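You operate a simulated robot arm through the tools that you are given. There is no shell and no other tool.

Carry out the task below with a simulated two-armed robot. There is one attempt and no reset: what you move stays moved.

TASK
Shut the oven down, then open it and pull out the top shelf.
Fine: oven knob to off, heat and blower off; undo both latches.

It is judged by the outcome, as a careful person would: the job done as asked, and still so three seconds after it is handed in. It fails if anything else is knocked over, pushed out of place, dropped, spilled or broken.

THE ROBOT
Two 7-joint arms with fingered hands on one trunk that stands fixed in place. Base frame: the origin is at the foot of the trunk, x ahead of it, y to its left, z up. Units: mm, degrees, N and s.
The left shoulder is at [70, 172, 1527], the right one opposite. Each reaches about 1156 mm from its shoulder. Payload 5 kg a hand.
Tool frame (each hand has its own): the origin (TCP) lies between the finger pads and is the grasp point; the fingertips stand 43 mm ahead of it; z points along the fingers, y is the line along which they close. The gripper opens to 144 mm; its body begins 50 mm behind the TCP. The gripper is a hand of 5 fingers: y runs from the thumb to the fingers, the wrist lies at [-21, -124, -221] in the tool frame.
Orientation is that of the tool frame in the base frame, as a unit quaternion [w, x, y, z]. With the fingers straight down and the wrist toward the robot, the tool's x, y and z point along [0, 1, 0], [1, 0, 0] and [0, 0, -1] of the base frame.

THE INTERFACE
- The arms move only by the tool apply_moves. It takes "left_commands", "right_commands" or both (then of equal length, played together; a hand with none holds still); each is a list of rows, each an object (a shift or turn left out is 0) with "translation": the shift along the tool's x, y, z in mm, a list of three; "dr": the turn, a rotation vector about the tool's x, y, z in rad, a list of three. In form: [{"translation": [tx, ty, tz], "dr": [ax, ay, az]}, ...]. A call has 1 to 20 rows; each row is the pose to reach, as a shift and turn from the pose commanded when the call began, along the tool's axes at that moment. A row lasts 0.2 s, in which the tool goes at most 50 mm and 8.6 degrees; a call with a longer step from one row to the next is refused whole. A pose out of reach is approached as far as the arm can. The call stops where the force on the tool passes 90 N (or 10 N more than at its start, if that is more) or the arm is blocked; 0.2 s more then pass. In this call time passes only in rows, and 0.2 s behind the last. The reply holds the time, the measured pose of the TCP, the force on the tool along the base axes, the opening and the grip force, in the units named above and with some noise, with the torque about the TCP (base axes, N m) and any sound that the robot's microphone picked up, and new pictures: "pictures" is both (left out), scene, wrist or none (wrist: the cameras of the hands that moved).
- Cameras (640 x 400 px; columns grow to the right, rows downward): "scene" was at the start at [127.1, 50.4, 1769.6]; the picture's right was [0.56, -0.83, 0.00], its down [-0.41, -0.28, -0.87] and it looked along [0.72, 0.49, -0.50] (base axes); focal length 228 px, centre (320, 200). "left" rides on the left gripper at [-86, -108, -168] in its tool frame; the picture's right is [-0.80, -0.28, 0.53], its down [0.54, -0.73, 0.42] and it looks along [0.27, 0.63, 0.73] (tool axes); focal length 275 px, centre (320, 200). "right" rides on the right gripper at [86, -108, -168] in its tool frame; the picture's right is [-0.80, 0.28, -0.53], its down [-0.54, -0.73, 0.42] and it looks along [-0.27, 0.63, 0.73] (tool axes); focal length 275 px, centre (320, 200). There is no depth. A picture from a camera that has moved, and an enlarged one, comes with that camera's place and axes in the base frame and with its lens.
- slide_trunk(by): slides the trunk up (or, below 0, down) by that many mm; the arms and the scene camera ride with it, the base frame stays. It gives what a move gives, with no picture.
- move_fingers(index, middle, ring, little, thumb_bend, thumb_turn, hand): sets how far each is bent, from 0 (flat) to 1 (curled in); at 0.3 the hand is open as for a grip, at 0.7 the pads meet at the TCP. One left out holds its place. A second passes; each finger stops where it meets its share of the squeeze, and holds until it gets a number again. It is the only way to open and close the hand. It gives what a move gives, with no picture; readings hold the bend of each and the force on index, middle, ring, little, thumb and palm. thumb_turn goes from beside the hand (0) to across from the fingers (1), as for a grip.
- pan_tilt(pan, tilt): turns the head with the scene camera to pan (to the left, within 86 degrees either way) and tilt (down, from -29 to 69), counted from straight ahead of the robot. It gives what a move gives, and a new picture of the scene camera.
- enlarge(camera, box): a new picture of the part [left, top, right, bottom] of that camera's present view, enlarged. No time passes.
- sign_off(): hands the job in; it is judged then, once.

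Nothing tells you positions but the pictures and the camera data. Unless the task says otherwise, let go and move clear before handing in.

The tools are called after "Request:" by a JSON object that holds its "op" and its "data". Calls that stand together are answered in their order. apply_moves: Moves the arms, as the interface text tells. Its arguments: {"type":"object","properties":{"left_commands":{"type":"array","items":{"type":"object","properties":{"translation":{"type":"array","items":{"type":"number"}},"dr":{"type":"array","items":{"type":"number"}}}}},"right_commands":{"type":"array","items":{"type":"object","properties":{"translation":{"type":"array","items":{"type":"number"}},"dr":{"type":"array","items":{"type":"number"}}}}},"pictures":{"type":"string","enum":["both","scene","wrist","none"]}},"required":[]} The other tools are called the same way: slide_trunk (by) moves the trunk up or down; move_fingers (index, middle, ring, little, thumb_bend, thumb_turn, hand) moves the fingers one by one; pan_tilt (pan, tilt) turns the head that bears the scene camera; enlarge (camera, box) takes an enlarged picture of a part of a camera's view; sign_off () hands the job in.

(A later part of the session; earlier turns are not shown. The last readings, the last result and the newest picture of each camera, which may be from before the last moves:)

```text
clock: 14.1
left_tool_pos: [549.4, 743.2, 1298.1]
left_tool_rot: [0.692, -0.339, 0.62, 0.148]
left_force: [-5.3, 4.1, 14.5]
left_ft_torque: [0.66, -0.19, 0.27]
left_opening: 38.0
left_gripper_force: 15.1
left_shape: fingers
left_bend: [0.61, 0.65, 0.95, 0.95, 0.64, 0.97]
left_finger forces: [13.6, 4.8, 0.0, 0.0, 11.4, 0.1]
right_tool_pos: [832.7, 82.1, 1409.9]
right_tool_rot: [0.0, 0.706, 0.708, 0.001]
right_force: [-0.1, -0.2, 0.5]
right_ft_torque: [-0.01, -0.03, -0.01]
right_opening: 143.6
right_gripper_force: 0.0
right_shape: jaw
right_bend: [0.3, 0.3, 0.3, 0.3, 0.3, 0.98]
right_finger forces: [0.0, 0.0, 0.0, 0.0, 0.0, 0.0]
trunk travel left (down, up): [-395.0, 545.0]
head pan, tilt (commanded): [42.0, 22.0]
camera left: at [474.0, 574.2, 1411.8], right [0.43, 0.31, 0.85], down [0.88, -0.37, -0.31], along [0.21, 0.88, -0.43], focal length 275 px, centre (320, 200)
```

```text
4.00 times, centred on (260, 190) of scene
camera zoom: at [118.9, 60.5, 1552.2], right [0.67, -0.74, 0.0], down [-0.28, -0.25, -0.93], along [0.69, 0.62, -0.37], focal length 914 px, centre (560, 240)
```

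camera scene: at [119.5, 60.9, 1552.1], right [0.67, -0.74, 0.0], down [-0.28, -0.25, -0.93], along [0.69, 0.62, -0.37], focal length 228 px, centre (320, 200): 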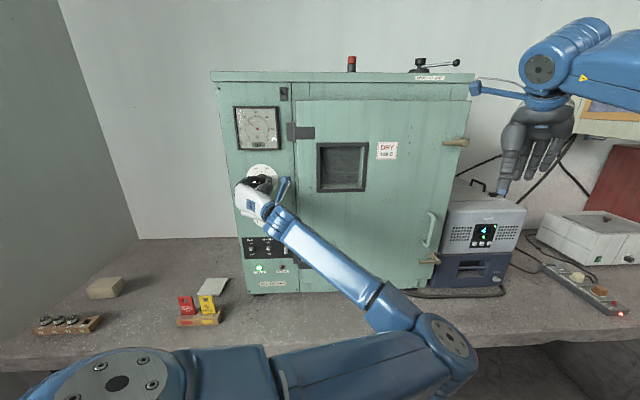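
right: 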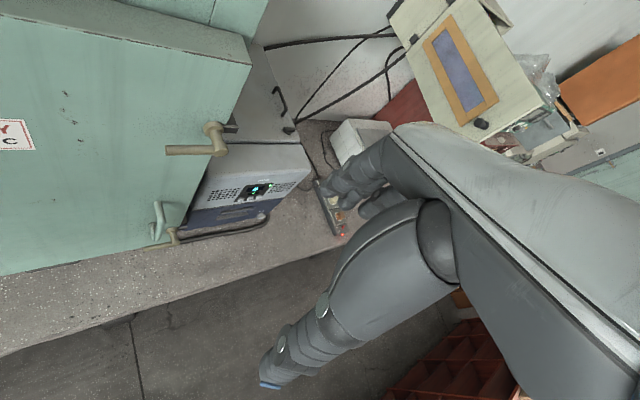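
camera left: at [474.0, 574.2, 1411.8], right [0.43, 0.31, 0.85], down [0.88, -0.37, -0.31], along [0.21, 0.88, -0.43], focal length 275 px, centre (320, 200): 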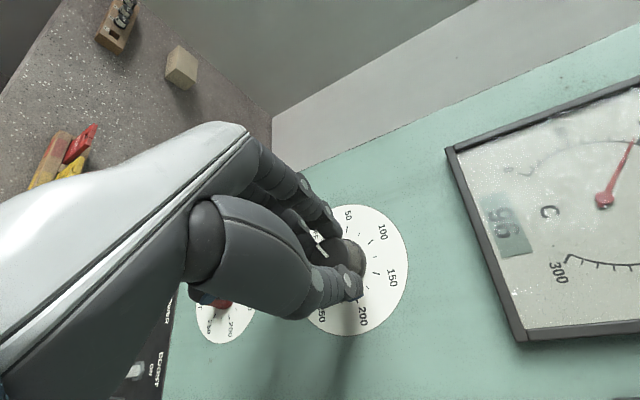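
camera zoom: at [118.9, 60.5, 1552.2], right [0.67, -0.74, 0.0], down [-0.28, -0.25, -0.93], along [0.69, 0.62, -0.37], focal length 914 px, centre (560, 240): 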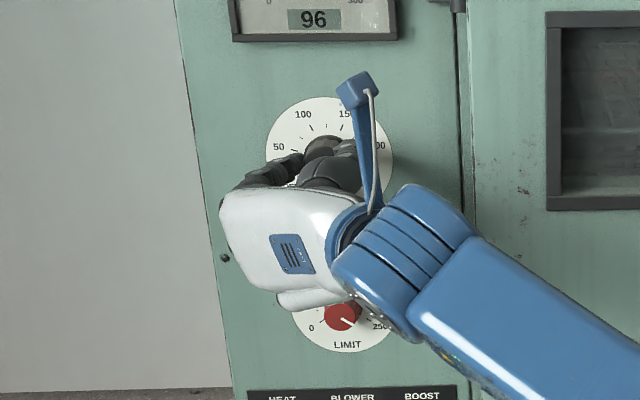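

The pointer now lines up with the OFF tick and the knob has begun to resist at its stop. I release and back straight off to check.

Request:
{"op": "move_fingers", "data": {"hand": "left", "index": 0.42, "middle": 0.42, "thumb_bend": 0.42}}

Request:
{"op": "apply_moves", "data": {"left_commands": [{"translation": [0, 0, -20]}, {"translation": [0, 0, -50]}, {"translation": [0, 0, -90]}], "pictures": "both"}}

Request:
{"op": "enlarge", "data": {"camera": "left", "box": [240, 150, 440, 350]}}

Request:
{"op": "enlarge", "data": {"camera": "scene", "box": [215, 140, 305, 240]}}

```text
clock: 15.1
left_tool_pos: [550.0, 743.9, 1295.7]
left_tool_rot: [0.691, -0.339, 0.621, 0.148]
left_force: [-0.5, -0.3, -0.1]
left_ft_torque: [-0.01, 0.0, 0.0]
left_opening: 107.0
left_gripper_force: 0.0
left_shape: fingers
left_bend: [0.42, 0.42, 0.95, 0.95, 0.42, 0.97]
left_finger forces: [0.0, 0.0, 0.0, 0.0, 0.0, 0.0]
right_tool_pos: [835.3, 81.3, 1408.7]
right_tool_rot: [0.0, 0.706, 0.708, 0.0]
right_force: [0.0, -0.3, -0.9]
right_ft_torque: [0.0, 0.01, -0.03]
right_opening: 143.7
right_gripper_force: 0.0
right_shape: jaw
right_bend: [0.3, 0.3, 0.3, 0.3, 0.3, 0.98]
right_finger forces: [0.0, 0.0, 0.0, 0.0, 0.1, 0.1]
trunk travel left (down, up): [-395.0, 545.0]
head pan, tilt (commanded): [42.0, 22.0]
```

```text
clock: 15.9
left_tool_pos: [475.3, 691.4, 1305.8]
left_tool_rot: [0.696, -0.344, 0.611, 0.152]
left_force: [0.7, -0.6, 0.4]
left_ft_torque: [-0.05, -0.01, -0.02]
left_opening: 107.4
left_gripper_force: 0.2
left_shape: fingers
left_bend: [0.42, 0.42, 0.95, 0.95, 0.42, 0.98]
left_finger forces: [0.1, 0.0, 0.1, 0.0, 0.0, 0.0]
right_tool_pos: [834.0, 81.9, 1410.7]
right_tool_rot: [0.0, 0.707, 0.708, 0.0]
right_force: [-0.4, 0.2, 0.2]
right_ft_torque: [-0.03, -0.05, -0.01]
right_opening: 143.6
right_gripper_force: 0.1
right_shape: jaw
right_bend: [0.3, 0.3, 0.3, 0.3, 0.3, 0.98]
right_finger forces: [0.1, 0.0, 0.0, 0.0, 0.0, 0.0]
trunk travel left (down, up): [-395.0, 545.0]
head pan, tilt (commanded): [42.0, 22.0]
camera scene: at [119.6, 61.6, 1552.2], right [0.67, -0.74, 0.0], down [-0.28, -0.25, -0.93], along [0.69, 0.62, -0.37], focal length 228 px, centre (320, 200)
camera left: at [401.1, 520.2, 1418.6], right [0.41, 0.32, 0.85], down [0.89, -0.35, -0.3], along [0.21, 0.88, -0.43], focal length 275 px, centre (320, 200)
```

scene: 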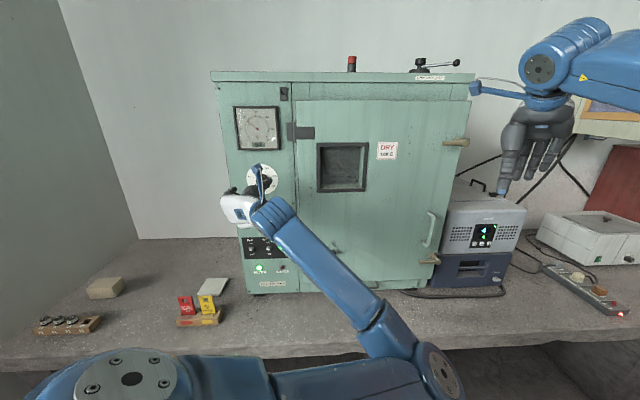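
left: 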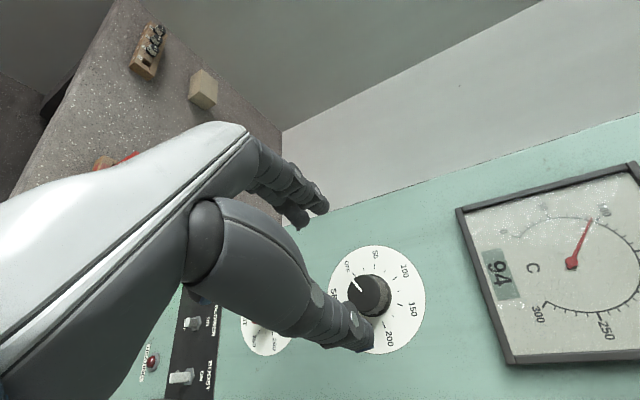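

```text
2.00 times, centred on (340, 250) of left
camera zoom: at [401.1, 520.2, 1418.6], right [0.41, 0.32, 0.85], down [0.89, -0.35, -0.3], along [0.21, 0.88, -0.43], focal length 551 px, centre (280, 100)
```

zoom: 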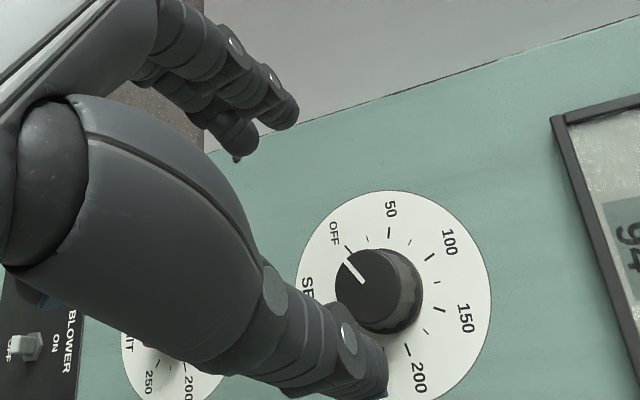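

```text
4.00 times, centred on (260, 190) of scene
camera zoom: at [119.6, 61.6, 1552.2], right [0.67, -0.74, 0.0], down [-0.28, -0.25, -0.93], along [0.69, 0.62, -0.37], focal length 914 px, centre (560, 240)
```

zoom: 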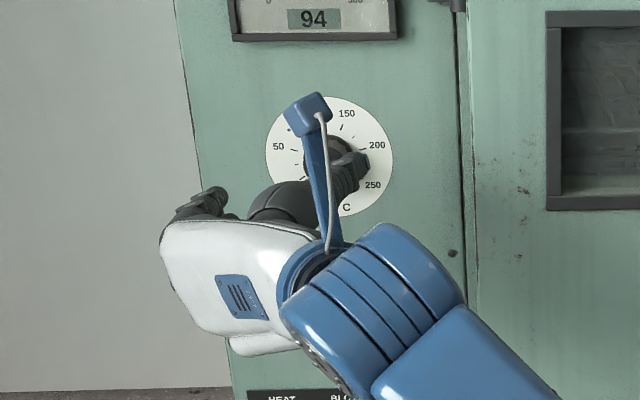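

The SET C knob now reads OFF. Next I swing the left hand into a "pointing" pose (palm down, pitched) in front of and above the toggles, staying well clear of the panel.

Request:
{"op": "apply_moves", "data": {"left_commands": [{"translation": [20.7, 6.5, -2.6], "dr": [0.0478, 0.0641, 0.1111]}, {"translation": [41.5, 13.0, -5.3], "dr": [0.0957, 0.1282, 0.2221]}, {"translation": [62.2, 19.5, -7.9], "dr": [0.1435, 0.1923, 0.3332]}, {"translation": [83.0, 26.0, -10.5], "dr": [0.1913, 0.2565, 0.4442]}, {"translation": [103.7, 32.5, -13.1], "dr": [0.2391, 0.3206, 0.5553]}, {"translation": [124.4, 39.0, -15.8], "dr": [0.287, 0.3847, 0.6663]}, {"translation": [145.2, 45.5, -18.4], "dr": [0.3348, 0.4488, 0.7774]}, {"translation": [165.9, 52.0, -21.0], "dr": [0.3826, 0.5129, 0.8884]}, {"translation": [186.7, 58.5, -23.6], "dr": [0.4304, 0.577, 0.9995]}, {"translation": [207.4, 65.0, -26.3], "dr": [0.4783, 0.6411, 1.1105]}, {"translation": [228.1, 71.5, -28.9], "dr": [0.5261, 0.7052, 1.2216]}, {"translation": [248.9, 78.0, -31.5], "dr": [0.5739, 0.7694, 1.3326]}, {"translation": [269.6, 84.5, -34.1], "dr": [0.6217, 0.8335, 1.4437]}, {"translation": [290.4, 91.0, -36.8], "dr": [0.6696, 0.8976, 1.5547]}, {"translation": [311.1, 97.5, -39.4], "dr": [0.7174, 0.9617, 1.6658]}], "pictures": "both"}}

```text
clock: 19.1
left_tool_pos: [449.6, 661.8, 972.1]
left_tool_rot: [0.107, 0.404, 0.878, 0.235]
left_force: [1.0, 0.5, -0.1]
left_ft_torque: [0.01, 0.01, -0.01]
left_opening: 107.2
left_gripper_force: 0.2
left_shape: fingers
left_bend: [0.42, 0.42, 0.95, 0.95, 0.42, 0.98]
left_finger forces: [0.0, 0.0, 0.0, 0.0, 0.0, 0.0]
left hand out of reach, approached as far as the arm can: row 5, 6
right_tool_pos: [835.2, 81.9, 1409.2]
right_tool_rot: [0.0, 0.707, 0.707, 0.001]
right_force: [0.2, 0.3, 0.6]
right_ft_torque: [-0.03, 0.0, 0.03]
right_opening: 143.8
right_gripper_force: 0.1
right_shape: jaw
right_bend: [0.3, 0.3, 0.3, 0.3, 0.3, 0.98]
right_finger forces: [0.0, 0.1, 0.0, 0.0, 0.0, 0.0]
trunk travel left (down, up): [-395.0, 545.0]
head pan, tilt (commanded): [42.0, 22.0]
camera scene: at [120.6, 62.3, 1552.0], right [0.67, -0.74, 0.0], down [-0.28, -0.25, -0.93], along [0.69, 0.62, -0.38], focal length 228 px, centre (320, 200)
camera left: at [370.9, 481.9, 1062.8], right [0.53, -0.59, -0.61], down [-0.67, 0.14, -0.73], along [0.51, 0.8, -0.32], focal length 275 px, centre (320, 200)
```

scene: 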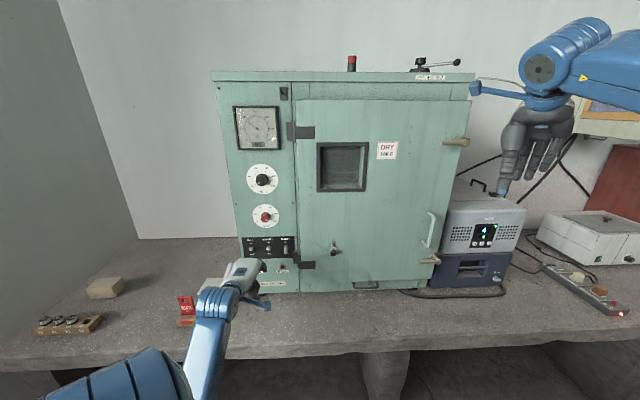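
left: 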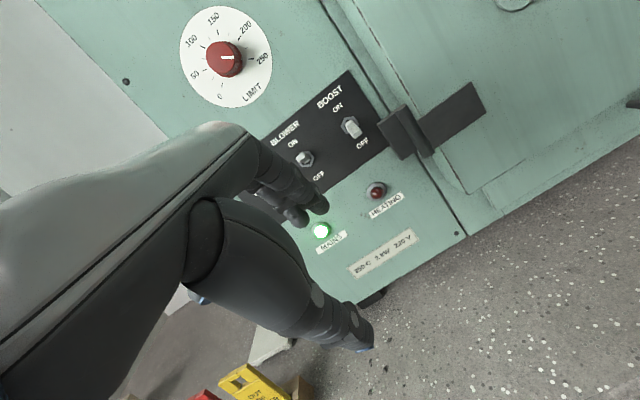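

The hand is in place below SET C, and the LIMIT dial is untouched. I extend the index finger alone and curl the others.

Request:
{"op": "move_fingers", "data": {"hand": "left", "index": 0.05, "middle": 0.95, "ring": 0.95, "little": 0.95, "thumb_bend": 0.3}}

Request:
{"op": "enlarge", "data": {"camera": "left", "box": [160, 60, 480, 260]}}

Request:
{"op": "enlarge", "data": {"camera": "scene", "box": [190, 200, 310, 320]}}

```text
clock: 20.1
left_tool_pos: [449.4, 662.9, 970.8]
left_tool_rot: [0.108, 0.403, 0.878, 0.235]
left_force: [0.1, -0.2, 0.3]
left_ft_torque: [0.02, 0.01, -0.02]
left_opening: 198.8
left_gripper_force: 0.1
left_shape: fingers
left_bend: [0.05, 0.95, 0.95, 0.95, 0.3, 0.98]
left_finger forces: [0.0, 0.0, 0.0, 0.0, 0.0, 0.0]
right_tool_pos: [834.1, 82.4, 1409.0]
right_tool_rot: [0.0, 0.706, 0.708, 0.0]
right_force: [0.0, -0.5, 0.1]
right_ft_torque: [-0.02, 0.04, -0.03]
right_opening: 143.5
right_gripper_force: 0.0
right_shape: jaw
right_bend: [0.3, 0.3, 0.3, 0.3, 0.3, 0.98]
right_finger forces: [0.0, 0.1, 0.0, 0.0, 0.0, 0.1]
trunk travel left (down, up): [-395.0, 545.0]
head pan, tilt (commanded): [42.0, 22.0]
```

```text
2.00 times, centred on (320, 160) of left
camera zoom: at [371.2, 481.5, 1063.2], right [0.54, -0.59, -0.6], down [-0.67, 0.14, -0.73], along [0.51, 0.8, -0.32], focal length 551 px, centre (320, 280)
```

zoom: 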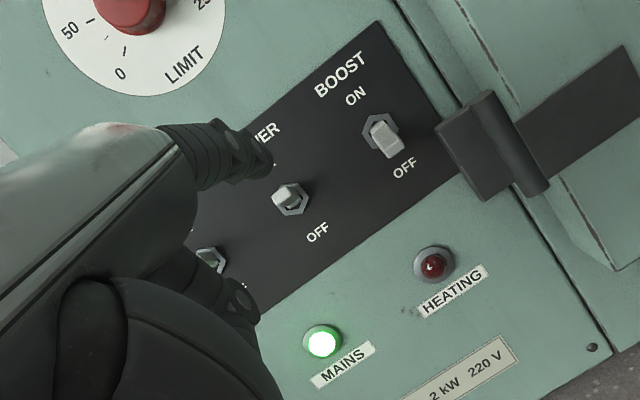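

```text
3.33 times, centred on (250, 260) of scene
camera zoom: at [120.9, 61.7, 1552.0], right [0.67, -0.74, 0.0], down [-0.28, -0.25, -0.93], along [0.69, 0.62, -0.37], focal length 761 px, centre (553, 0)
```

zoom: 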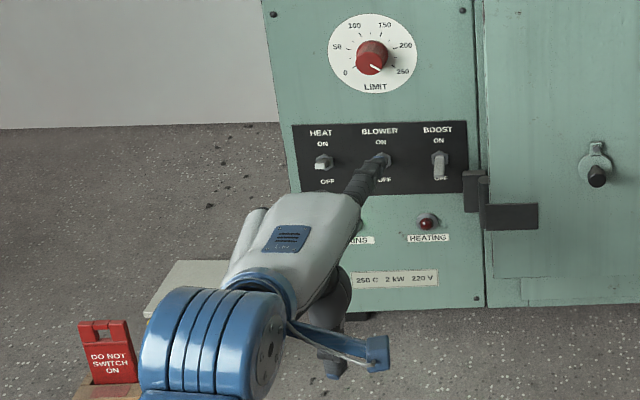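

The index fingertip is about 40 mm in front of the panel and slightly above BLOWER. I shift it left and a bit closer, then look again.

Request:
{"op": "apply_moves", "data": {"left_commands": [{"translation": [7, 8, 1]}, {"translation": [14, 15.5, 3.2]}], "pictures": "none"}}

Request:
{"op": "enlarge", "data": {"camera": "left", "box": [220, 80, 380, 220]}}

Request:
{"op": "enlarge", "data": {"camera": "scene", "box": [230, 220, 310, 280]}}

```text
clock: 20.7
left_tool_pos: [451.2, 681.2, 975.9]
left_tool_rot: [0.109, 0.403, 0.878, 0.235]
left_force: [0.5, 0.8, 0.1]
left_ft_torque: [-0.03, 0.01, -0.01]
left_opening: 199.5
left_gripper_force: 0.1
left_shape: fingers
left_bend: [0.05, 0.95, 0.95, 0.95, 0.3, 0.98]
left_finger forces: [0.1, 0.1, 0.1, 0.0, 0.1, 0.0]
right_tool_pos: [833.4, 82.3, 1408.7]
right_tool_rot: [0.0, 0.707, 0.708, 0.0]
right_force: [0.2, 0.6, 0.0]
right_ft_torque: [0.01, -0.02, 0.0]
right_opening: 143.8
right_gripper_force: 0.1
right_shape: jaw
right_bend: [0.3, 0.3, 0.3, 0.3, 0.3, 0.98]
right_finger forces: [0.0, 0.0, 0.1, 0.1, 0.0, 0.0]
trunk travel left (down, up): [-395.0, 545.0]
head pan, tilt (commanded): [42.0, 22.0]
```

```text
2.86 times, centred on (300, 150) of left
camera zoom: at [373.2, 502.3, 1067.2], right [0.54, -0.59, -0.6], down [-0.67, 0.14, -0.73], along [0.51, 0.8, -0.32], focal length 786 px, centre (377, 343)
```

zoom: 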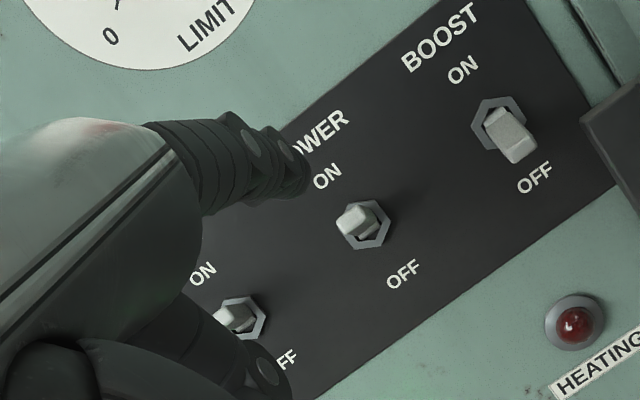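

```text
6.67 times, centred on (270, 250) of scene
camera zoom: at [120.9, 62.1, 1551.9], right [0.67, -0.74, 0.0], down [-0.28, -0.25, -0.93], along [0.69, 0.62, -0.38], focal length 1523 px, centre (653, -133)
```

zoom: 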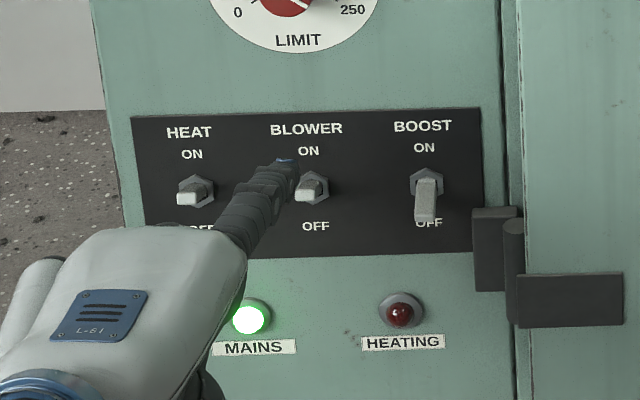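

The fingertip is now directly above-left of BLOWER in line with it (u matches), about 38 mm off the panel and 40 mm above the toggle. I move forward 26 mm, then press down in steps.

Request:
{"op": "apply_moves", "data": {"left_commands": [{"translation": [0, 11.3, 6.5]}, {"translation": [0, 22.5, 13]}, {"translation": [0, 17.5, 21.7]}, {"translation": [0, 12.5, 30.3]}], "pictures": "none"}}

Request:
{"op": "enlarge", "data": {"camera": "left", "box": [220, 80, 380, 220]}}

Request:
{"op": "enlarge", "data": {"camera": "scene", "box": [230, 220, 310, 280]}}

```text
clock: 21.7
left_tool_pos: [473.0, 700.5, 954.2]
left_tool_rot: [0.107, 0.403, 0.878, 0.235]
left_force: [0.5, -0.7, 0.0]
left_ft_torque: [-0.04, 0.0, -0.01]
left_opening: 199.3
left_gripper_force: 0.1
left_shape: fingers
left_bend: [0.05, 0.95, 0.95, 0.95, 0.3, 0.98]
left_finger forces: [0.1, 0.0, 0.0, 0.1, 0.1, 0.0]
right_tool_pos: [835.3, 82.2, 1410.1]
right_tool_rot: [0.0, 0.706, 0.708, 0.0]
right_force: [0.5, -0.8, -0.1]
right_ft_torque: [0.0, 0.0, 0.01]
right_opening: 143.5
right_gripper_force: 0.0
right_shape: jaw
right_bend: [0.3, 0.3, 0.3, 0.3, 0.3, 0.98]
right_finger forces: [0.1, 0.0, 0.0, 0.0, 0.0, 0.1]
trunk travel left (down, up): [-395.0, 545.0]
head pan, tilt (commanded): [42.0, 22.0]
```

```text
2.86 times, centred on (300, 150) of left
camera zoom: at [393.2, 520.3, 1046.6], right [0.54, -0.59, -0.6], down [-0.67, 0.14, -0.73], along [0.51, 0.8, -0.32], focal length 786 px, centre (377, 343)
```

zoom: 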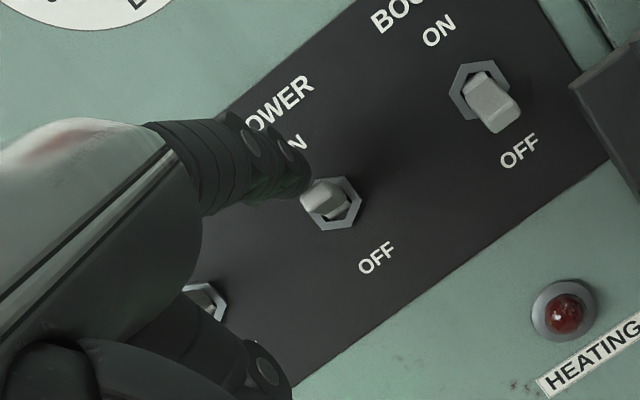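

```text
6.67 times, centred on (270, 250) of scene
camera zoom: at [121.1, 62.0, 1551.9], right [0.67, -0.74, 0.0], down [-0.28, -0.25, -0.93], along [0.69, 0.62, -0.38], focal length 1523 px, centre (653, -133)
```

zoom: 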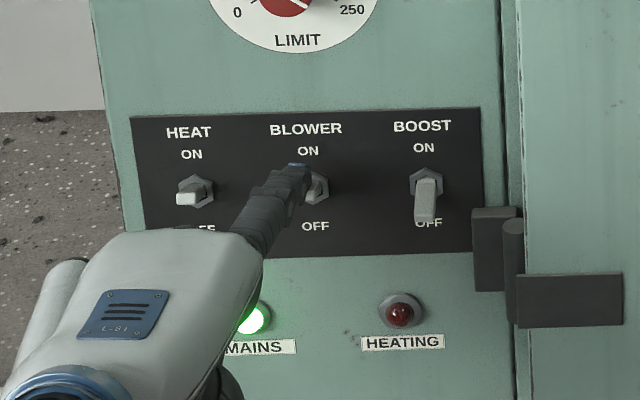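

The fingertip is just over the BLOWER lever. I press down 30 mm.

Request:
{"op": "apply_moves", "data": {"left_commands": [{"translation": [0, -4, 6.9]}, {"translation": [0, -8, 13.9]}, {"translation": [0, -12, 20.8]}, {"translation": [0, -15, 26]}], "pictures": "none"}}

Request:
{"op": "enlarge", "data": {"camera": "left", "box": [220, 80, 380, 220]}}

Request:
{"op": "enlarge", "data": {"camera": "scene", "box": [230, 220, 310, 280]}}

```text
clock: 22.7
left_tool_pos: [471.0, 699.5, 927.2]
left_tool_rot: [0.109, 0.403, 0.877, 0.235]
left_force: [-0.8, -1.3, 3.9]
left_ft_torque: [0.36, -0.53, 0.03]
left_opening: 203.3
left_gripper_force: 3.0
left_shape: fingers
left_bend: [0.04, 0.95, 0.95, 0.95, 0.3, 0.98]
left_finger forces: [4.8, 0.0, 0.1, 0.1, 0.1, 0.0]
right_tool_pos: [832.8, 81.5, 1410.7]
right_tool_rot: [-0.001, 0.706, 0.708, 0.0]
right_force: [0.4, 0.3, -0.4]
right_ft_torque: [-0.01, -0.01, 0.02]
right_opening: 143.3
right_gripper_force: 0.1
right_shape: jaw
right_bend: [0.3, 0.3, 0.3, 0.3, 0.3, 0.98]
right_finger forces: [0.1, 0.0, 0.0, 0.2, 0.0, 0.0]
trunk travel left (down, up): [-395.0, 545.0]
head pan, tilt (commanded): [42.0, 22.0]
```

```text
2.86 times, centred on (300, 150) of left
camera zoom: at [393.0, 518.8, 1017.9], right [0.54, -0.59, -0.6], down [-0.67, 0.14, -0.73], along [0.52, 0.8, -0.32], focal length 786 px, centre (377, 343)
```

zoom: 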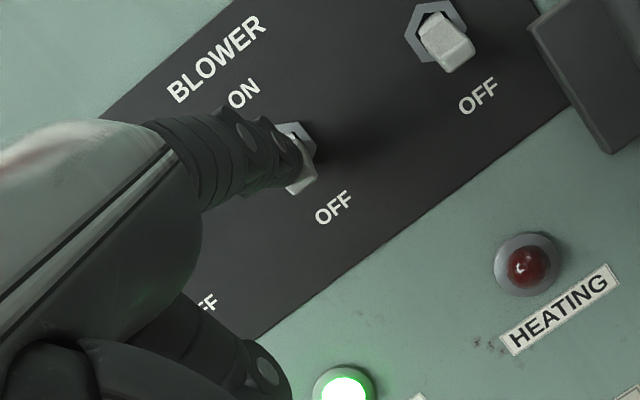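

```text
6.67 times, centred on (270, 250) of scene
camera zoom: at [119.9, 60.6, 1552.2], right [0.67, -0.74, 0.0], down [-0.28, -0.25, -0.93], along [0.69, 0.62, -0.37], focal length 1523 px, centre (653, -133)
```

zoom: 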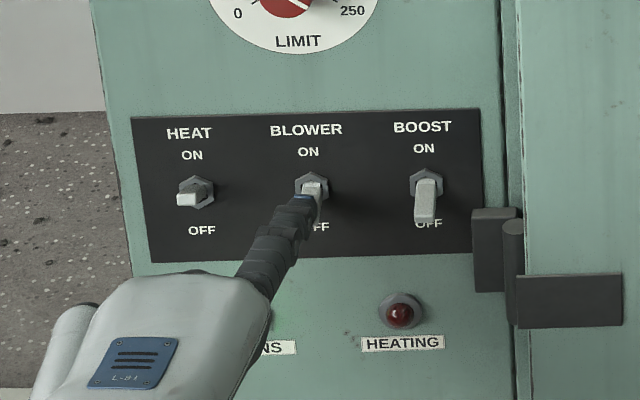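

The BLOWER lever seems to have flipped down. I lift the finger and check.

Request:
{"op": "apply_moves", "data": {"left_commands": [{"translation": [0, -1.5, 2.6]}, {"translation": [0, 5, -8.7]}, {"translation": [0, 20, -34.6]}], "pictures": "none"}}

Request:
{"op": "enlarge", "data": {"camera": "left", "box": [220, 80, 380, 220]}}

Request:
{"op": "enlarge", "data": {"camera": "scene", "box": [230, 220, 310, 280]}}

```text
clock: 23.5
left_tool_pos: [470.8, 700.1, 963.3]
left_tool_rot: [0.108, 0.404, 0.878, 0.234]
left_force: [-0.3, 1.0, -0.1]
left_ft_torque: [0.01, -0.01, 0.0]
left_opening: 199.1
left_gripper_force: 0.1
left_shape: fingers
left_bend: [0.05, 0.95, 0.95, 0.95, 0.3, 0.98]
left_finger forces: [0.0, 0.1, 0.0, 0.0, 0.0, 0.1]
right_tool_pos: [835.5, 82.2, 1409.2]
right_tool_rot: [0.001, 0.707, 0.708, 0.001]
right_force: [0.4, -0.5, 0.1]
right_ft_torque: [0.0, -0.01, -0.02]
right_opening: 143.5
right_gripper_force: 0.0
right_shape: jaw
right_bend: [0.3, 0.3, 0.3, 0.3, 0.3, 0.98]
right_finger forces: [0.0, 0.1, 0.0, 0.0, 0.0, 0.1]
trunk travel left (down, up): [-395.0, 545.0]
head pan, tilt (commanded): [42.0, 22.0]
```

```text
2.86 times, centred on (300, 150) of left
camera zoom: at [393.0, 518.9, 1056.8], right [0.54, -0.59, -0.6], down [-0.67, 0.14, -0.73], along [0.51, 0.8, -0.32], focal length 786 px, centre (377, 343)
```

zoom: 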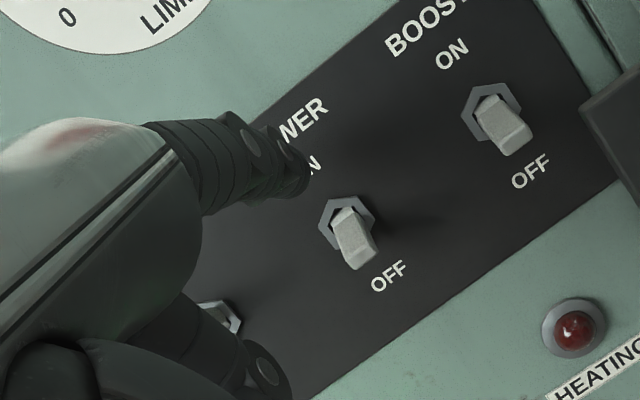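

```text
6.67 times, centred on (270, 250) of scene
camera zoom: at [120.6, 61.3, 1551.9], right [0.67, -0.74, 0.0], down [-0.28, -0.25, -0.93], along [0.69, 0.62, -0.37], focal length 1523 px, centre (653, -133)
```

zoom: 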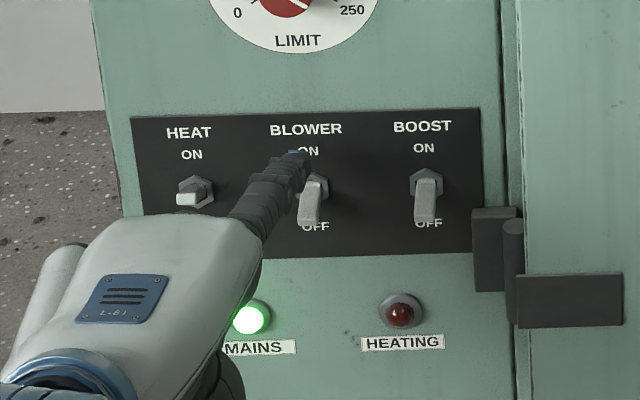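

BLOWER is OFF, matching BOOST. Now I shift 75 mm left to HEAT, keeping above its lever.

Request:
{"op": "apply_moves", "data": {"left_commands": [{"translation": [0, 5, -8.7]}, {"translation": [25, 5, -8.7]}, {"translation": [50, 5, -8.7]}, {"translation": [75, 5, -8.7]}, {"translation": [75, 0, 0]}], "pictures": "none"}}

Request:
{"op": "enlarge", "data": {"camera": "left", "box": [220, 80, 380, 220]}}

Request:
{"op": "enlarge", "data": {"camera": "scene", "box": [210, 220, 310, 300]}}

```text
clock: 24.7
left_tool_pos: [421.9, 757.8, 965.3]
left_tool_rot: [0.108, 0.403, 0.878, 0.236]
left_force: [-1.0, -0.4, -0.6]
left_ft_torque: [0.03, 0.0, 0.02]
left_opening: 199.5
left_gripper_force: 0.0
left_shape: fingers
left_bend: [0.05, 0.95, 0.95, 0.95, 0.3, 0.98]
left_finger forces: [0.0, 0.0, 0.0, 0.0, 0.1, 0.0]
right_tool_pos: [834.6, 82.0, 1409.5]
right_tool_rot: [0.0, 0.708, 0.707, 0.0]
right_force: [0.7, 0.0, -0.1]
right_ft_torque: [0.0, 0.02, 0.03]
right_opening: 143.6
right_gripper_force: 0.0
right_shape: jaw
right_bend: [0.3, 0.3, 0.3, 0.3, 0.3, 0.98]
right_finger forces: [0.0, 0.0, 0.0, 0.1, 0.0, 0.0]
trunk travel left (down, up): [-395.0, 545.0]
head pan, tilt (commanded): [42.0, 22.0]
```

```text
2.86 times, centred on (300, 150) of left
camera zoom: at [344.6, 576.8, 1057.5], right [0.54, -0.59, -0.6], down [-0.67, 0.14, -0.73], along [0.51, 0.8, -0.32], focal length 786 px, centre (377, 343)
```

zoom: 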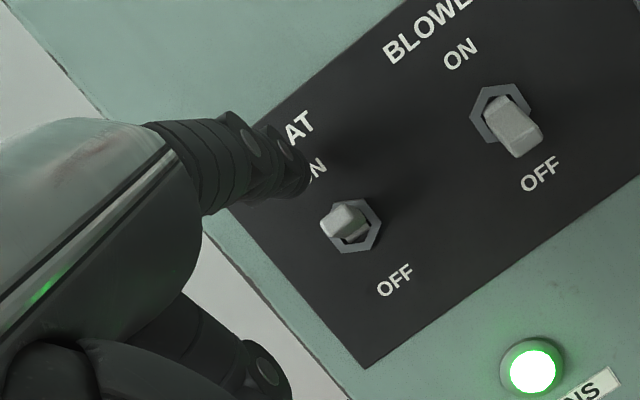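

```text
5.00 times, centred on (260, 260) of scene
camera zoom: at [121.2, 61.4, 1552.0], right [0.67, -0.74, 0.0], down [-0.28, -0.25, -0.93], along [0.69, 0.62, -0.37], focal length 1142 px, centre (620, -100)
```

zoom: 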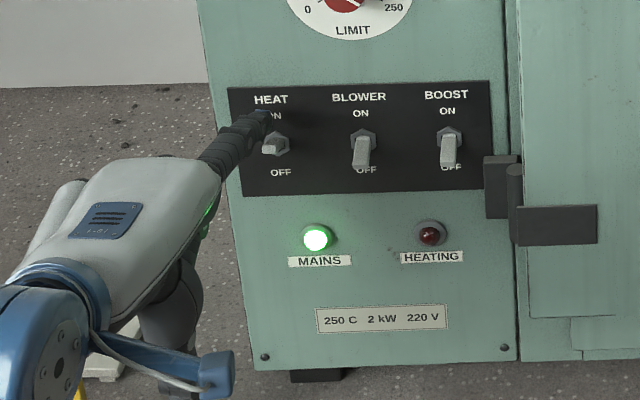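

The finger is positioned over HEAT the same way. I press it down and lift off.

Request:
{"op": "apply_moves", "data": {"left_commands": [{"translation": [0, -5, 8.7]}, {"translation": [0, -10, 17.3]}, {"translation": [0, -15, 26]}, {"translation": [0, -19, 33]}, {"translation": [0, -21, 36.4]}, {"translation": [0, -10, 17.3]}, {"translation": [0, 5, -8.7]}, {"translation": [0, 10, -17.3]}], "pictures": "none"}}

Request:
{"op": "enlarge", "data": {"camera": "left", "box": [220, 80, 380, 220]}}

Request:
{"op": "enlarge", "data": {"camera": "scene", "box": [210, 220, 310, 300]}}

```text
clock: 26.5
left_tool_pos: [422.5, 755.9, 985.3]
left_tool_rot: [0.107, 0.402, 0.879, 0.234]
left_force: [0.5, -0.8, 0.2]
left_ft_torque: [0.0, 0.05, -0.01]
left_opening: 199.4
left_gripper_force: 0.0
left_shape: fingers
left_bend: [0.05, 0.95, 0.95, 0.95, 0.3, 0.98]
left_finger forces: [0.1, 0.1, 0.0, 0.0, 0.0, 0.0]
right_tool_pos: [835.9, 83.5, 1409.5]
right_tool_rot: [-0.001, 0.707, 0.707, 0.0]
right_force: [0.7, 0.3, -1.1]
right_ft_torque: [-0.03, 0.03, 0.01]
right_opening: 143.4
right_gripper_force: 0.1
right_shape: jaw
right_bend: [0.3, 0.3, 0.3, 0.3, 0.3, 0.98]
right_finger forces: [0.0, 0.1, 0.1, 0.1, 0.0, 0.0]
trunk travel left (down, up): [-395.0, 545.0]
head pan, tilt (commanded): [42.0, 22.0]
```

```text
2.86 times, centred on (300, 150) of left
camera zoom: at [343.3, 575.5, 1076.8], right [0.54, -0.59, -0.6], down [-0.67, 0.14, -0.73], along [0.51, 0.8, -0.32], focal length 786 px, centre (377, 343)
```

zoom: 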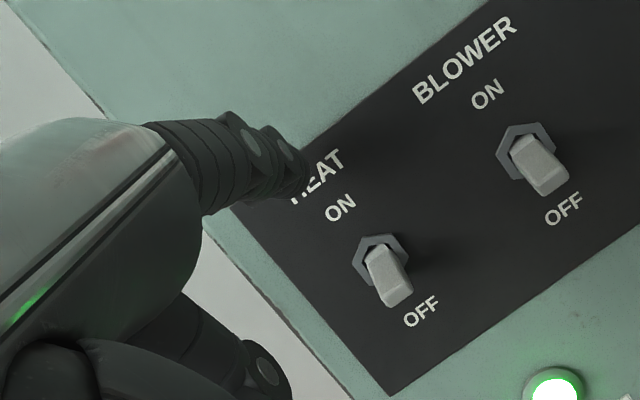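

```text
5.00 times, centred on (260, 260) of scene
camera zoom: at [121.2, 61.9, 1551.9], right [0.67, -0.74, 0.0], down [-0.28, -0.25, -0.93], along [0.69, 0.62, -0.38], focal length 1142 px, centre (620, -100)
```

zoom: 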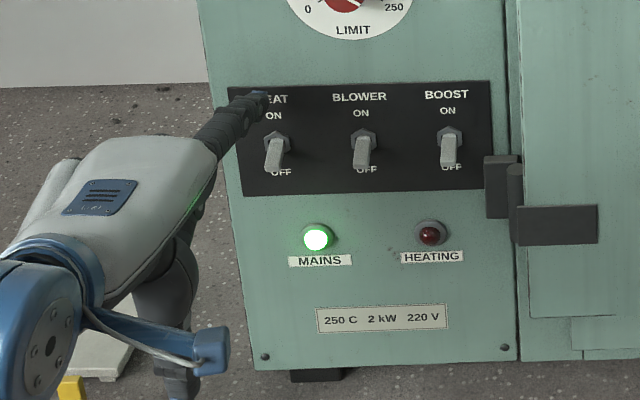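

HEAT and BLOWER are both OFF, BOOST unchanged, SET C at OFF. Next I draw the left arm back off the bench to park it clear of the door's swing.

Request:
{"op": "apply_moves", "data": {"left_commands": [{"translation": [0, -32, -19]}, {"translation": [0, -65, -37]}, {"translation": [0, -97, -56]}, {"translation": [0, -130, -75]}], "pictures": "scene"}}

```text
clock: 27.5
left_tool_pos: [310.0, 666.2, 982.6]
left_tool_rot: [0.109, 0.404, 0.877, 0.236]
left_force: [0.8, -0.4, 0.9]
left_ft_torque: [0.05, 0.01, -0.01]
left_opening: 199.7
left_gripper_force: 0.1
left_shape: fingers
left_bend: [0.05, 0.95, 0.95, 0.95, 0.3, 0.98]
left_finger forces: [0.0, 0.0, 0.1, 0.0, 0.0, 0.0]
left hand out of reach, approached as far as the arm can: row 4
right_tool_pos: [833.1, 80.2, 1411.0]
right_tool_rot: [0.0, 0.706, 0.708, 0.001]
right_force: [-0.7, -0.4, 0.9]
right_ft_torque: [0.04, -0.01, -0.03]
right_opening: 143.6
right_gripper_force: 0.1
right_shape: jaw
right_bend: [0.3, 0.3, 0.3, 0.3, 0.3, 0.98]
right_finger forces: [0.1, 0.0, 0.0, 0.0, 0.1, 0.0]
trunk travel left (down, up): [-395.0, 545.0]
head pan, tilt (commanded): [42.0, 22.0]
camera scene: at [119.1, 60.3, 1552.2], right [0.67, -0.74, 0.0], down [-0.28, -0.25, -0.93], along [0.69, 0.62, -0.37], focal length 228 px, centre (320, 200)
```

scene: 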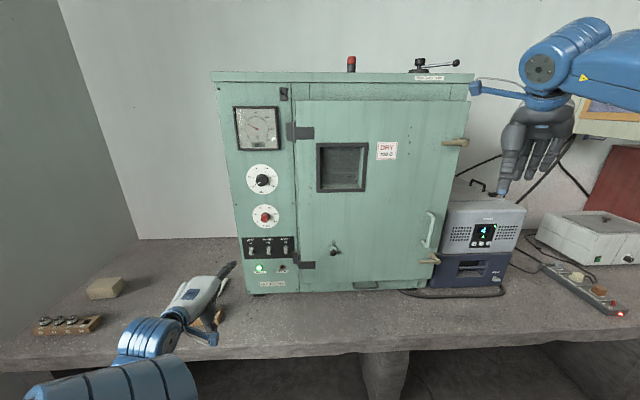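

The left arm is off the controls. I curl its fingers and park it hanging low at the robot's side, below the door's sweep and in front of the bench edge.

Request:
{"op": "move_fingers", "data": {"hand": "left", "index": 0.9, "thumb_bend": 0.5}}

Request:
{"op": "apply_moves", "data": {"left_commands": [{"translation": [-9.6, -31, 23.3], "dr": [0.035, 0, 0]}, {"translation": [-19.2, -62, 46.6], "dr": [0.07, 0, 0]}, {"translation": [-28.8, -93, 69.9], "dr": [0.105, 0, 0]}, {"translation": [-38.4, -124, 93.1], "dr": [0.14, 0, 0]}, {"translation": [-48, -155, 116.4], "dr": [0.175, 0, 0]}, {"translation": [-57.6, -186, 139.7], "dr": [0.209, 0, 0]}, {"translation": [-67.2, -217, 163], "dr": [0.244, 0, 0]}, {"translation": [-76.8, -248, 186.3], "dr": [0.279, 0, 0]}, {"translation": [-86.4, -279, 209.6], "dr": [0.314, 0, 0]}, {"translation": [-96, -310, 232.9], "dr": [0.349, 0, 0]}, {"translation": [-105.6, -341, 256.2], "dr": [0.384, 0, 0]}, {"translation": [-115.2, -372, 279.4], "dr": [0.419, 0, 0]}, {"translation": [-124.8, -403, 302.7], "dr": [0.454, 0, 0]}, {"translation": [-134.4, -434, 326], "dr": [0.489, 0, 0]}, {"translation": [-144, -465, 349.3], "dr": [0.524, 0, 0]}], "pictures": "scene"}}

```text
clock: 28.5
left_tool_pos: [311.6, 666.9, 981.1]
left_tool_rot: [0.108, 0.403, 0.878, 0.235]
left_force: [-0.7, 0.6, 0.0]
left_ft_torque: [-0.03, 0.02, 0.02]
left_opening: 53.4
left_gripper_force: 0.2
left_shape: fingers
left_bend: [0.9, 0.95, 0.95, 0.95, 0.5, 0.98]
left_finger forces: [0.1, 0.0, 0.1, 0.1, 0.1, 0.0]
right_tool_pos: [835.3, 81.6, 1408.6]
right_tool_rot: [0.001, 0.707, 0.707, -0.001]
right_force: [-0.2, -0.2, -0.2]
right_ft_torque: [0.0, 0.01, 0.01]
right_opening: 143.5
right_gripper_force: 0.1
right_shape: jaw
right_bend: [0.3, 0.3, 0.3, 0.3, 0.3, 0.98]
right_finger forces: [0.1, 0.0, 0.0, 0.0, 0.0, 0.1]
trunk travel left (down, up): [-395.0, 545.0]
head pan, tilt (commanded): [42.0, 22.0]
```

```text
clock: 31.9
left_tool_pos: [122.9, 487.0, 445.8]
left_tool_rot: [-0.075, 0.453, 0.888, 0.015]
left_force: [1.8, -2.3, 0.0]
left_ft_torque: [0.17, 0.11, 0.02]
left_opening: 53.4
left_gripper_force: 0.0
left_shape: fingers
left_bend: [0.9, 0.95, 0.95, 0.95, 0.5, 0.98]
left_finger forces: [0.0, 0.0, 0.0, 0.0, 0.0, 0.0]
right_tool_pos: [816.6, 91.9, 1417.1]
right_tool_rot: [0.008, 0.709, 0.705, 0.001]
right_force: [2.8, -2.8, -3.4]
right_ft_torque: [0.28, 0.3, 0.08]
right_opening: 144.0
right_gripper_force: 0.1
right_shape: jaw
right_bend: [0.3, 0.3, 0.3, 0.3, 0.3, 0.98]
right_finger forces: [0.1, 0.0, 0.1, 0.0, 0.0, 0.0]
trunk travel left (down, up): [-395.0, 545.0]
head pan, tilt (commanded): [42.0, 22.0]
stopped in row 15 (left hand): the arm was blocked; the commanded pose is now the measured one
camera scene: at [98.8, 75.8, 1551.5], right [0.67, -0.74, 0.02], down [-0.26, -0.26, -0.93], along [0.7, 0.62, -0.37], focal length 228 px, centre (320, 200)
```

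scene: 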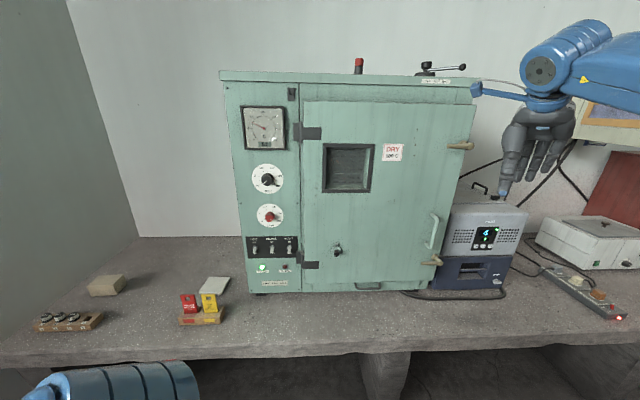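

The left arm met something on the way down (reading small at the tool, trunk slightly flexed). I back it up a little and look around before going on.

Request:
{"op": "apply_moves", "data": {"left_commands": [{"translation": [0, 0, -20]}, {"translation": [0, 0, -60]}, {"translation": [0, 0, -100]}], "pictures": "both"}}

Request:
{"op": "pan_tilt", "data": {"pan": 60, "tilt": 62}}

```text
clock: 32.7
left_tool_pos: [148.5, 483.9, 542.4]
left_tool_rot: [-0.071, 0.453, 0.889, 0.012]
left_force: [0.9, -0.4, 0.9]
left_ft_torque: [-0.02, 0.0, -0.01]
left_opening: 53.7
left_gripper_force: 0.0
left_shape: fingers
left_bend: [0.9, 0.95, 0.95, 0.95, 0.5, 0.98]
left_finger forces: [0.0, 0.0, 0.0, 0.0, 0.1, 0.0]
right_tool_pos: [828.4, 107.3, 1412.3]
right_tool_rot: [0.008, 0.708, 0.707, -0.005]
right_force: [0.6, -1.3, -0.2]
right_ft_torque: [-0.01, 0.05, 0.0]
right_opening: 143.7
right_gripper_force: 0.1
right_shape: jaw
right_bend: [0.3, 0.3, 0.3, 0.3, 0.3, 0.98]
right_finger forces: [0.1, 0.0, 0.0, 0.0, 0.0, 0.0]
trunk travel left (down, up): [-395.0, 545.0]
head pan, tilt (commanded): [42.0, 22.0]
camera scene: at [113.9, 88.8, 1551.4], right [0.67, -0.74, 0.02], down [-0.27, -0.27, -0.92], along [0.69, 0.61, -0.38], focal length 228 px, centre (320, 200)
camera left: at [131.1, 336.7, 701.6], right [0.17, -0.76, -0.63], down [-0.95, 0.04, -0.31], along [0.27, 0.65, -0.71], focal length 275 px, centre (320, 200)
```

scene: 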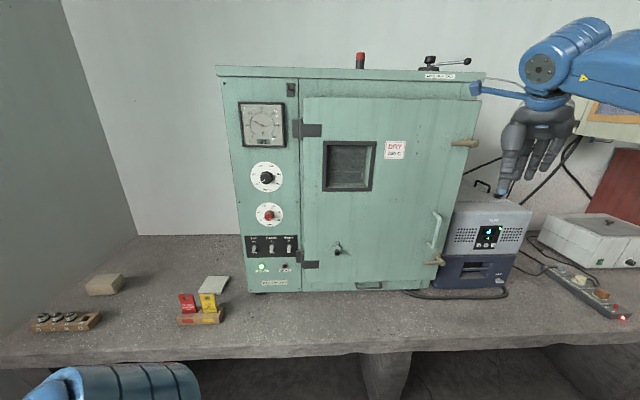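
left: 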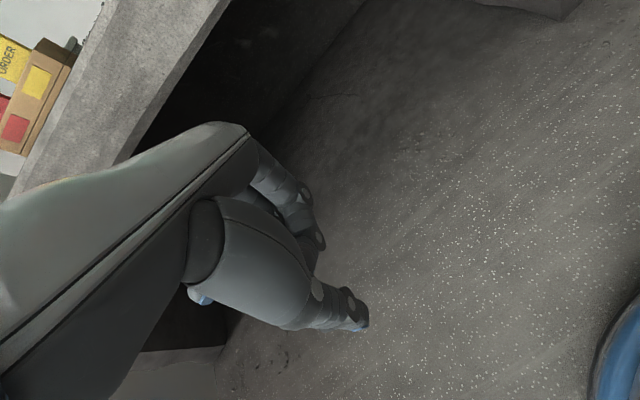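

```text
clock: 33.8
left_tool_pos: [149.0, 482.1, 541.4]
left_tool_rot: [-0.072, 0.452, 0.889, 0.011]
left_force: [-0.1, -1.0, -0.8]
left_ft_torque: [-0.02, 0.01, -0.03]
left_opening: 53.2
left_gripper_force: 0.1
left_shape: fingers
left_bend: [0.9, 0.95, 0.95, 0.95, 0.5, 0.98]
left_finger forces: [0.0, 0.0, 0.0, 0.0, 0.0, 0.0]
right_tool_pos: [829.8, 107.6, 1410.5]
right_tool_rot: [0.008, 0.707, 0.707, -0.005]
right_force: [0.4, 0.1, -0.3]
right_ft_torque: [-0.01, -0.06, 0.01]
right_opening: 143.9
right_gripper_force: 0.1
right_shape: jaw
right_bend: [0.3, 0.3, 0.3, 0.3, 0.3, 0.98]
right_finger forces: [0.0, 0.1, 0.0, 0.0, 0.0, 0.0]
trunk travel left (down, up): [-395.0, 545.0]
head pan, tilt (commanded): [60.0, 62.0]
camera scene: at [77.9, 81.8, 1494.0], right [0.87, -0.5, 0.01], down [-0.44, -0.77, -0.46], along [0.24, 0.39, -0.89], focal length 228 px, centre (320, 200)
```

scene: 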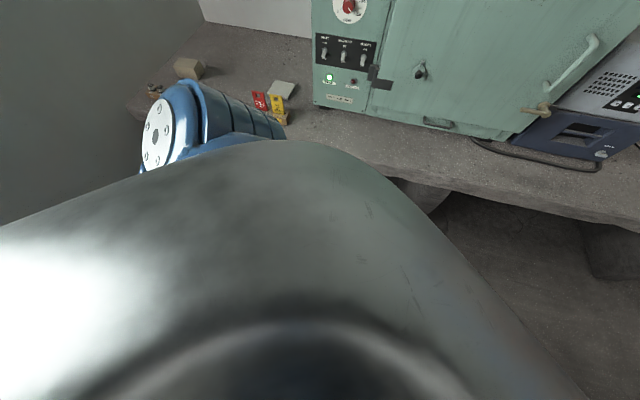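

The left arm appears to be pressing on the robot's own pedestal (the trunk is flexed ~25 mm to the left). I move the left hand outward and upward to free it.

Request:
{"op": "apply_moves", "data": {"left_commands": [{"translation": [18, 27, -13]}, {"translation": [36, 54, -27]}, {"translation": [54, 82, -40]}, {"translation": [72, 109, -54]}], "pictures": "none"}}

Request:
{"op": "pan_tilt", "data": {"pan": 42, "tilt": 22}}

```text
clock: 34.8
left_tool_pos: [199.2, 581.8, 607.9]
left_tool_rot: [-0.075, 0.446, 0.892, 0.013]
left_force: [0.2, -0.6, -0.5]
left_ft_torque: [0.03, 0.0, -0.01]
left_opening: 53.2
left_gripper_force: 0.0
left_shape: fingers
left_bend: [0.9, 0.95, 0.95, 0.95, 0.5, 0.98]
left_finger forces: [0.1, 0.0, 0.0, 0.0, 0.0, 0.0]
right_tool_pos: [835.9, 77.7, 1408.8]
right_tool_rot: [-0.001, 0.707, 0.707, 0.0]
right_force: [0.5, -1.7, 0.3]
right_ft_torque: [0.07, 0.06, 0.06]
right_opening: 143.9
right_gripper_force: 0.0
right_shape: jaw
right_bend: [0.3, 0.3, 0.3, 0.3, 0.3, 0.98]
right_finger forces: [0.0, 0.0, 0.0, 0.1, 0.1, 0.0]
trunk travel left (down, up): [-395.0, 545.0]
head pan, tilt (commanded): [60.0, 62.0]
```

```text
clock: 35.9
left_tool_pos: [198.1, 582.4, 607.1]
left_tool_rot: [-0.075, 0.446, 0.892, 0.014]
left_force: [0.4, 0.6, 1.0]
left_ft_torque: [0.01, 0.01, -0.02]
left_opening: 53.2
left_gripper_force: 0.0
left_shape: fingers
left_bend: [0.9, 0.95, 0.95, 0.95, 0.5, 0.98]
left_finger forces: [0.1, 0.0, 0.0, 0.0, 0.0, 0.0]
right_tool_pos: [836.1, 81.1, 1410.0]
right_tool_rot: [0.0, 0.707, 0.707, 0.0]
right_force: [0.5, -0.9, -0.2]
right_ft_torque: [0.01, -0.01, -0.01]
right_opening: 143.7
right_gripper_force: 0.0
right_shape: jaw
right_bend: [0.3, 0.3, 0.3, 0.3, 0.3, 0.98]
right_finger forces: [0.0, 0.0, 0.1, 0.0, 0.1, 0.0]
trunk travel left (down, up): [-395.0, 545.0]
head pan, tilt (commanded): [42.0, 22.0]
camera scene: at [121.0, 61.3, 1551.9], right [0.67, -0.74, 0.0], down [-0.28, -0.25, -0.93], along [0.69, 0.62, -0.38], focal length 228 px, centre (320, 200)
```

scene: 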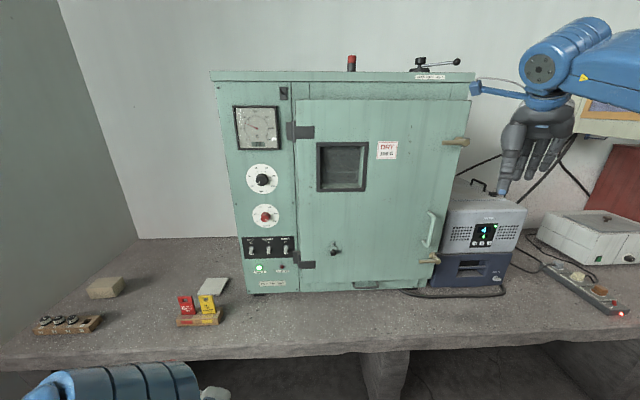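

The trunk is back to its exact posture, and the left arm is parked low and clear. Now I look closely at the latches from the scene and right wrist cameras.

Request:
{"op": "enlarge", "data": {"camera": "scene", "box": [420, 115, 500, 165]}}

Request:
{"op": "enlarge", "data": {"camera": "scene", "box": [400, 200, 480, 290]}}

Request:
{"op": "enlarge", "data": {"camera": "right", "box": [0, 0, 300, 280]}}

```text
8.00 times, centred on (460, 140) of scene
camera zoom: at [121.0, 61.3, 1551.9], right [0.67, -0.74, 0.0], down [-0.28, -0.25, -0.93], along [0.69, 0.62, -0.38], focal length 1827 px, centre (-800, 680)
```

zoom: 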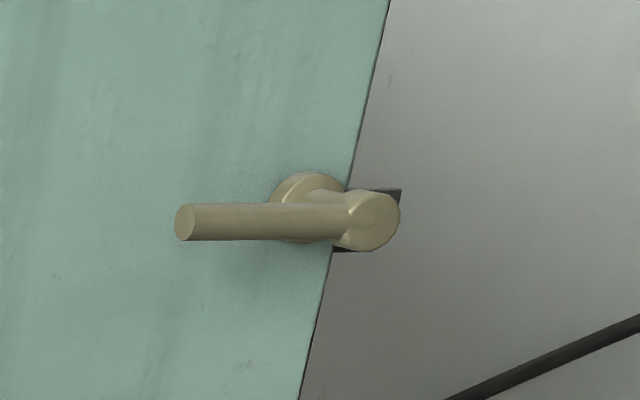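

```text
4.44 times, centred on (440, 245) of scene
camera zoom: at [121.0, 61.3, 1551.9], right [0.67, -0.74, 0.0], down [-0.28, -0.25, -0.93], along [0.69, 0.62, -0.38], focal length 1015 px, centre (-213, 0)
```

zoom: 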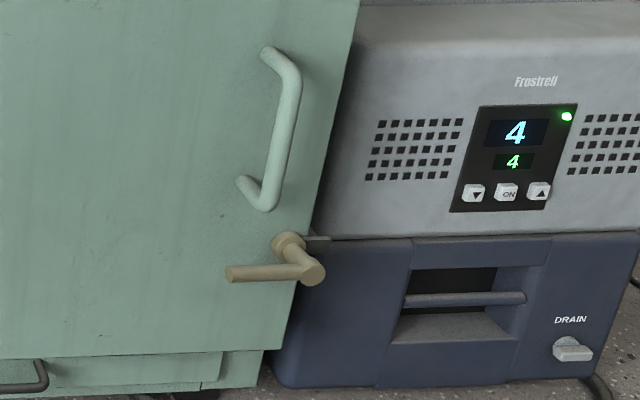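

```text
1.43 times, centred on (150, 140) of right
camera zoom: at [726.2, 167.7, 1576.2], right [0.29, -0.8, 0.53], down [-0.73, -0.54, -0.42], along [0.63, -0.27, -0.73], focal length 393 px, centre (563, 286)
```

zoom: 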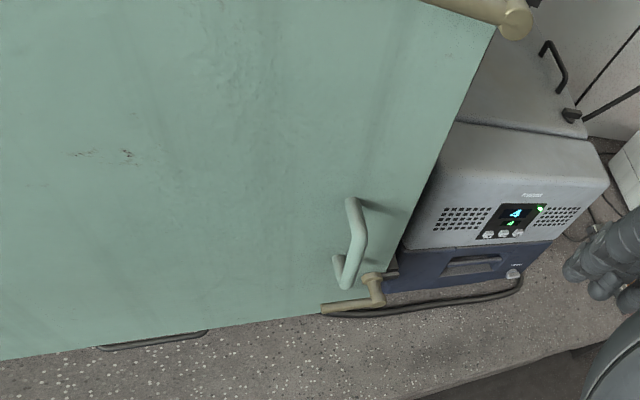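

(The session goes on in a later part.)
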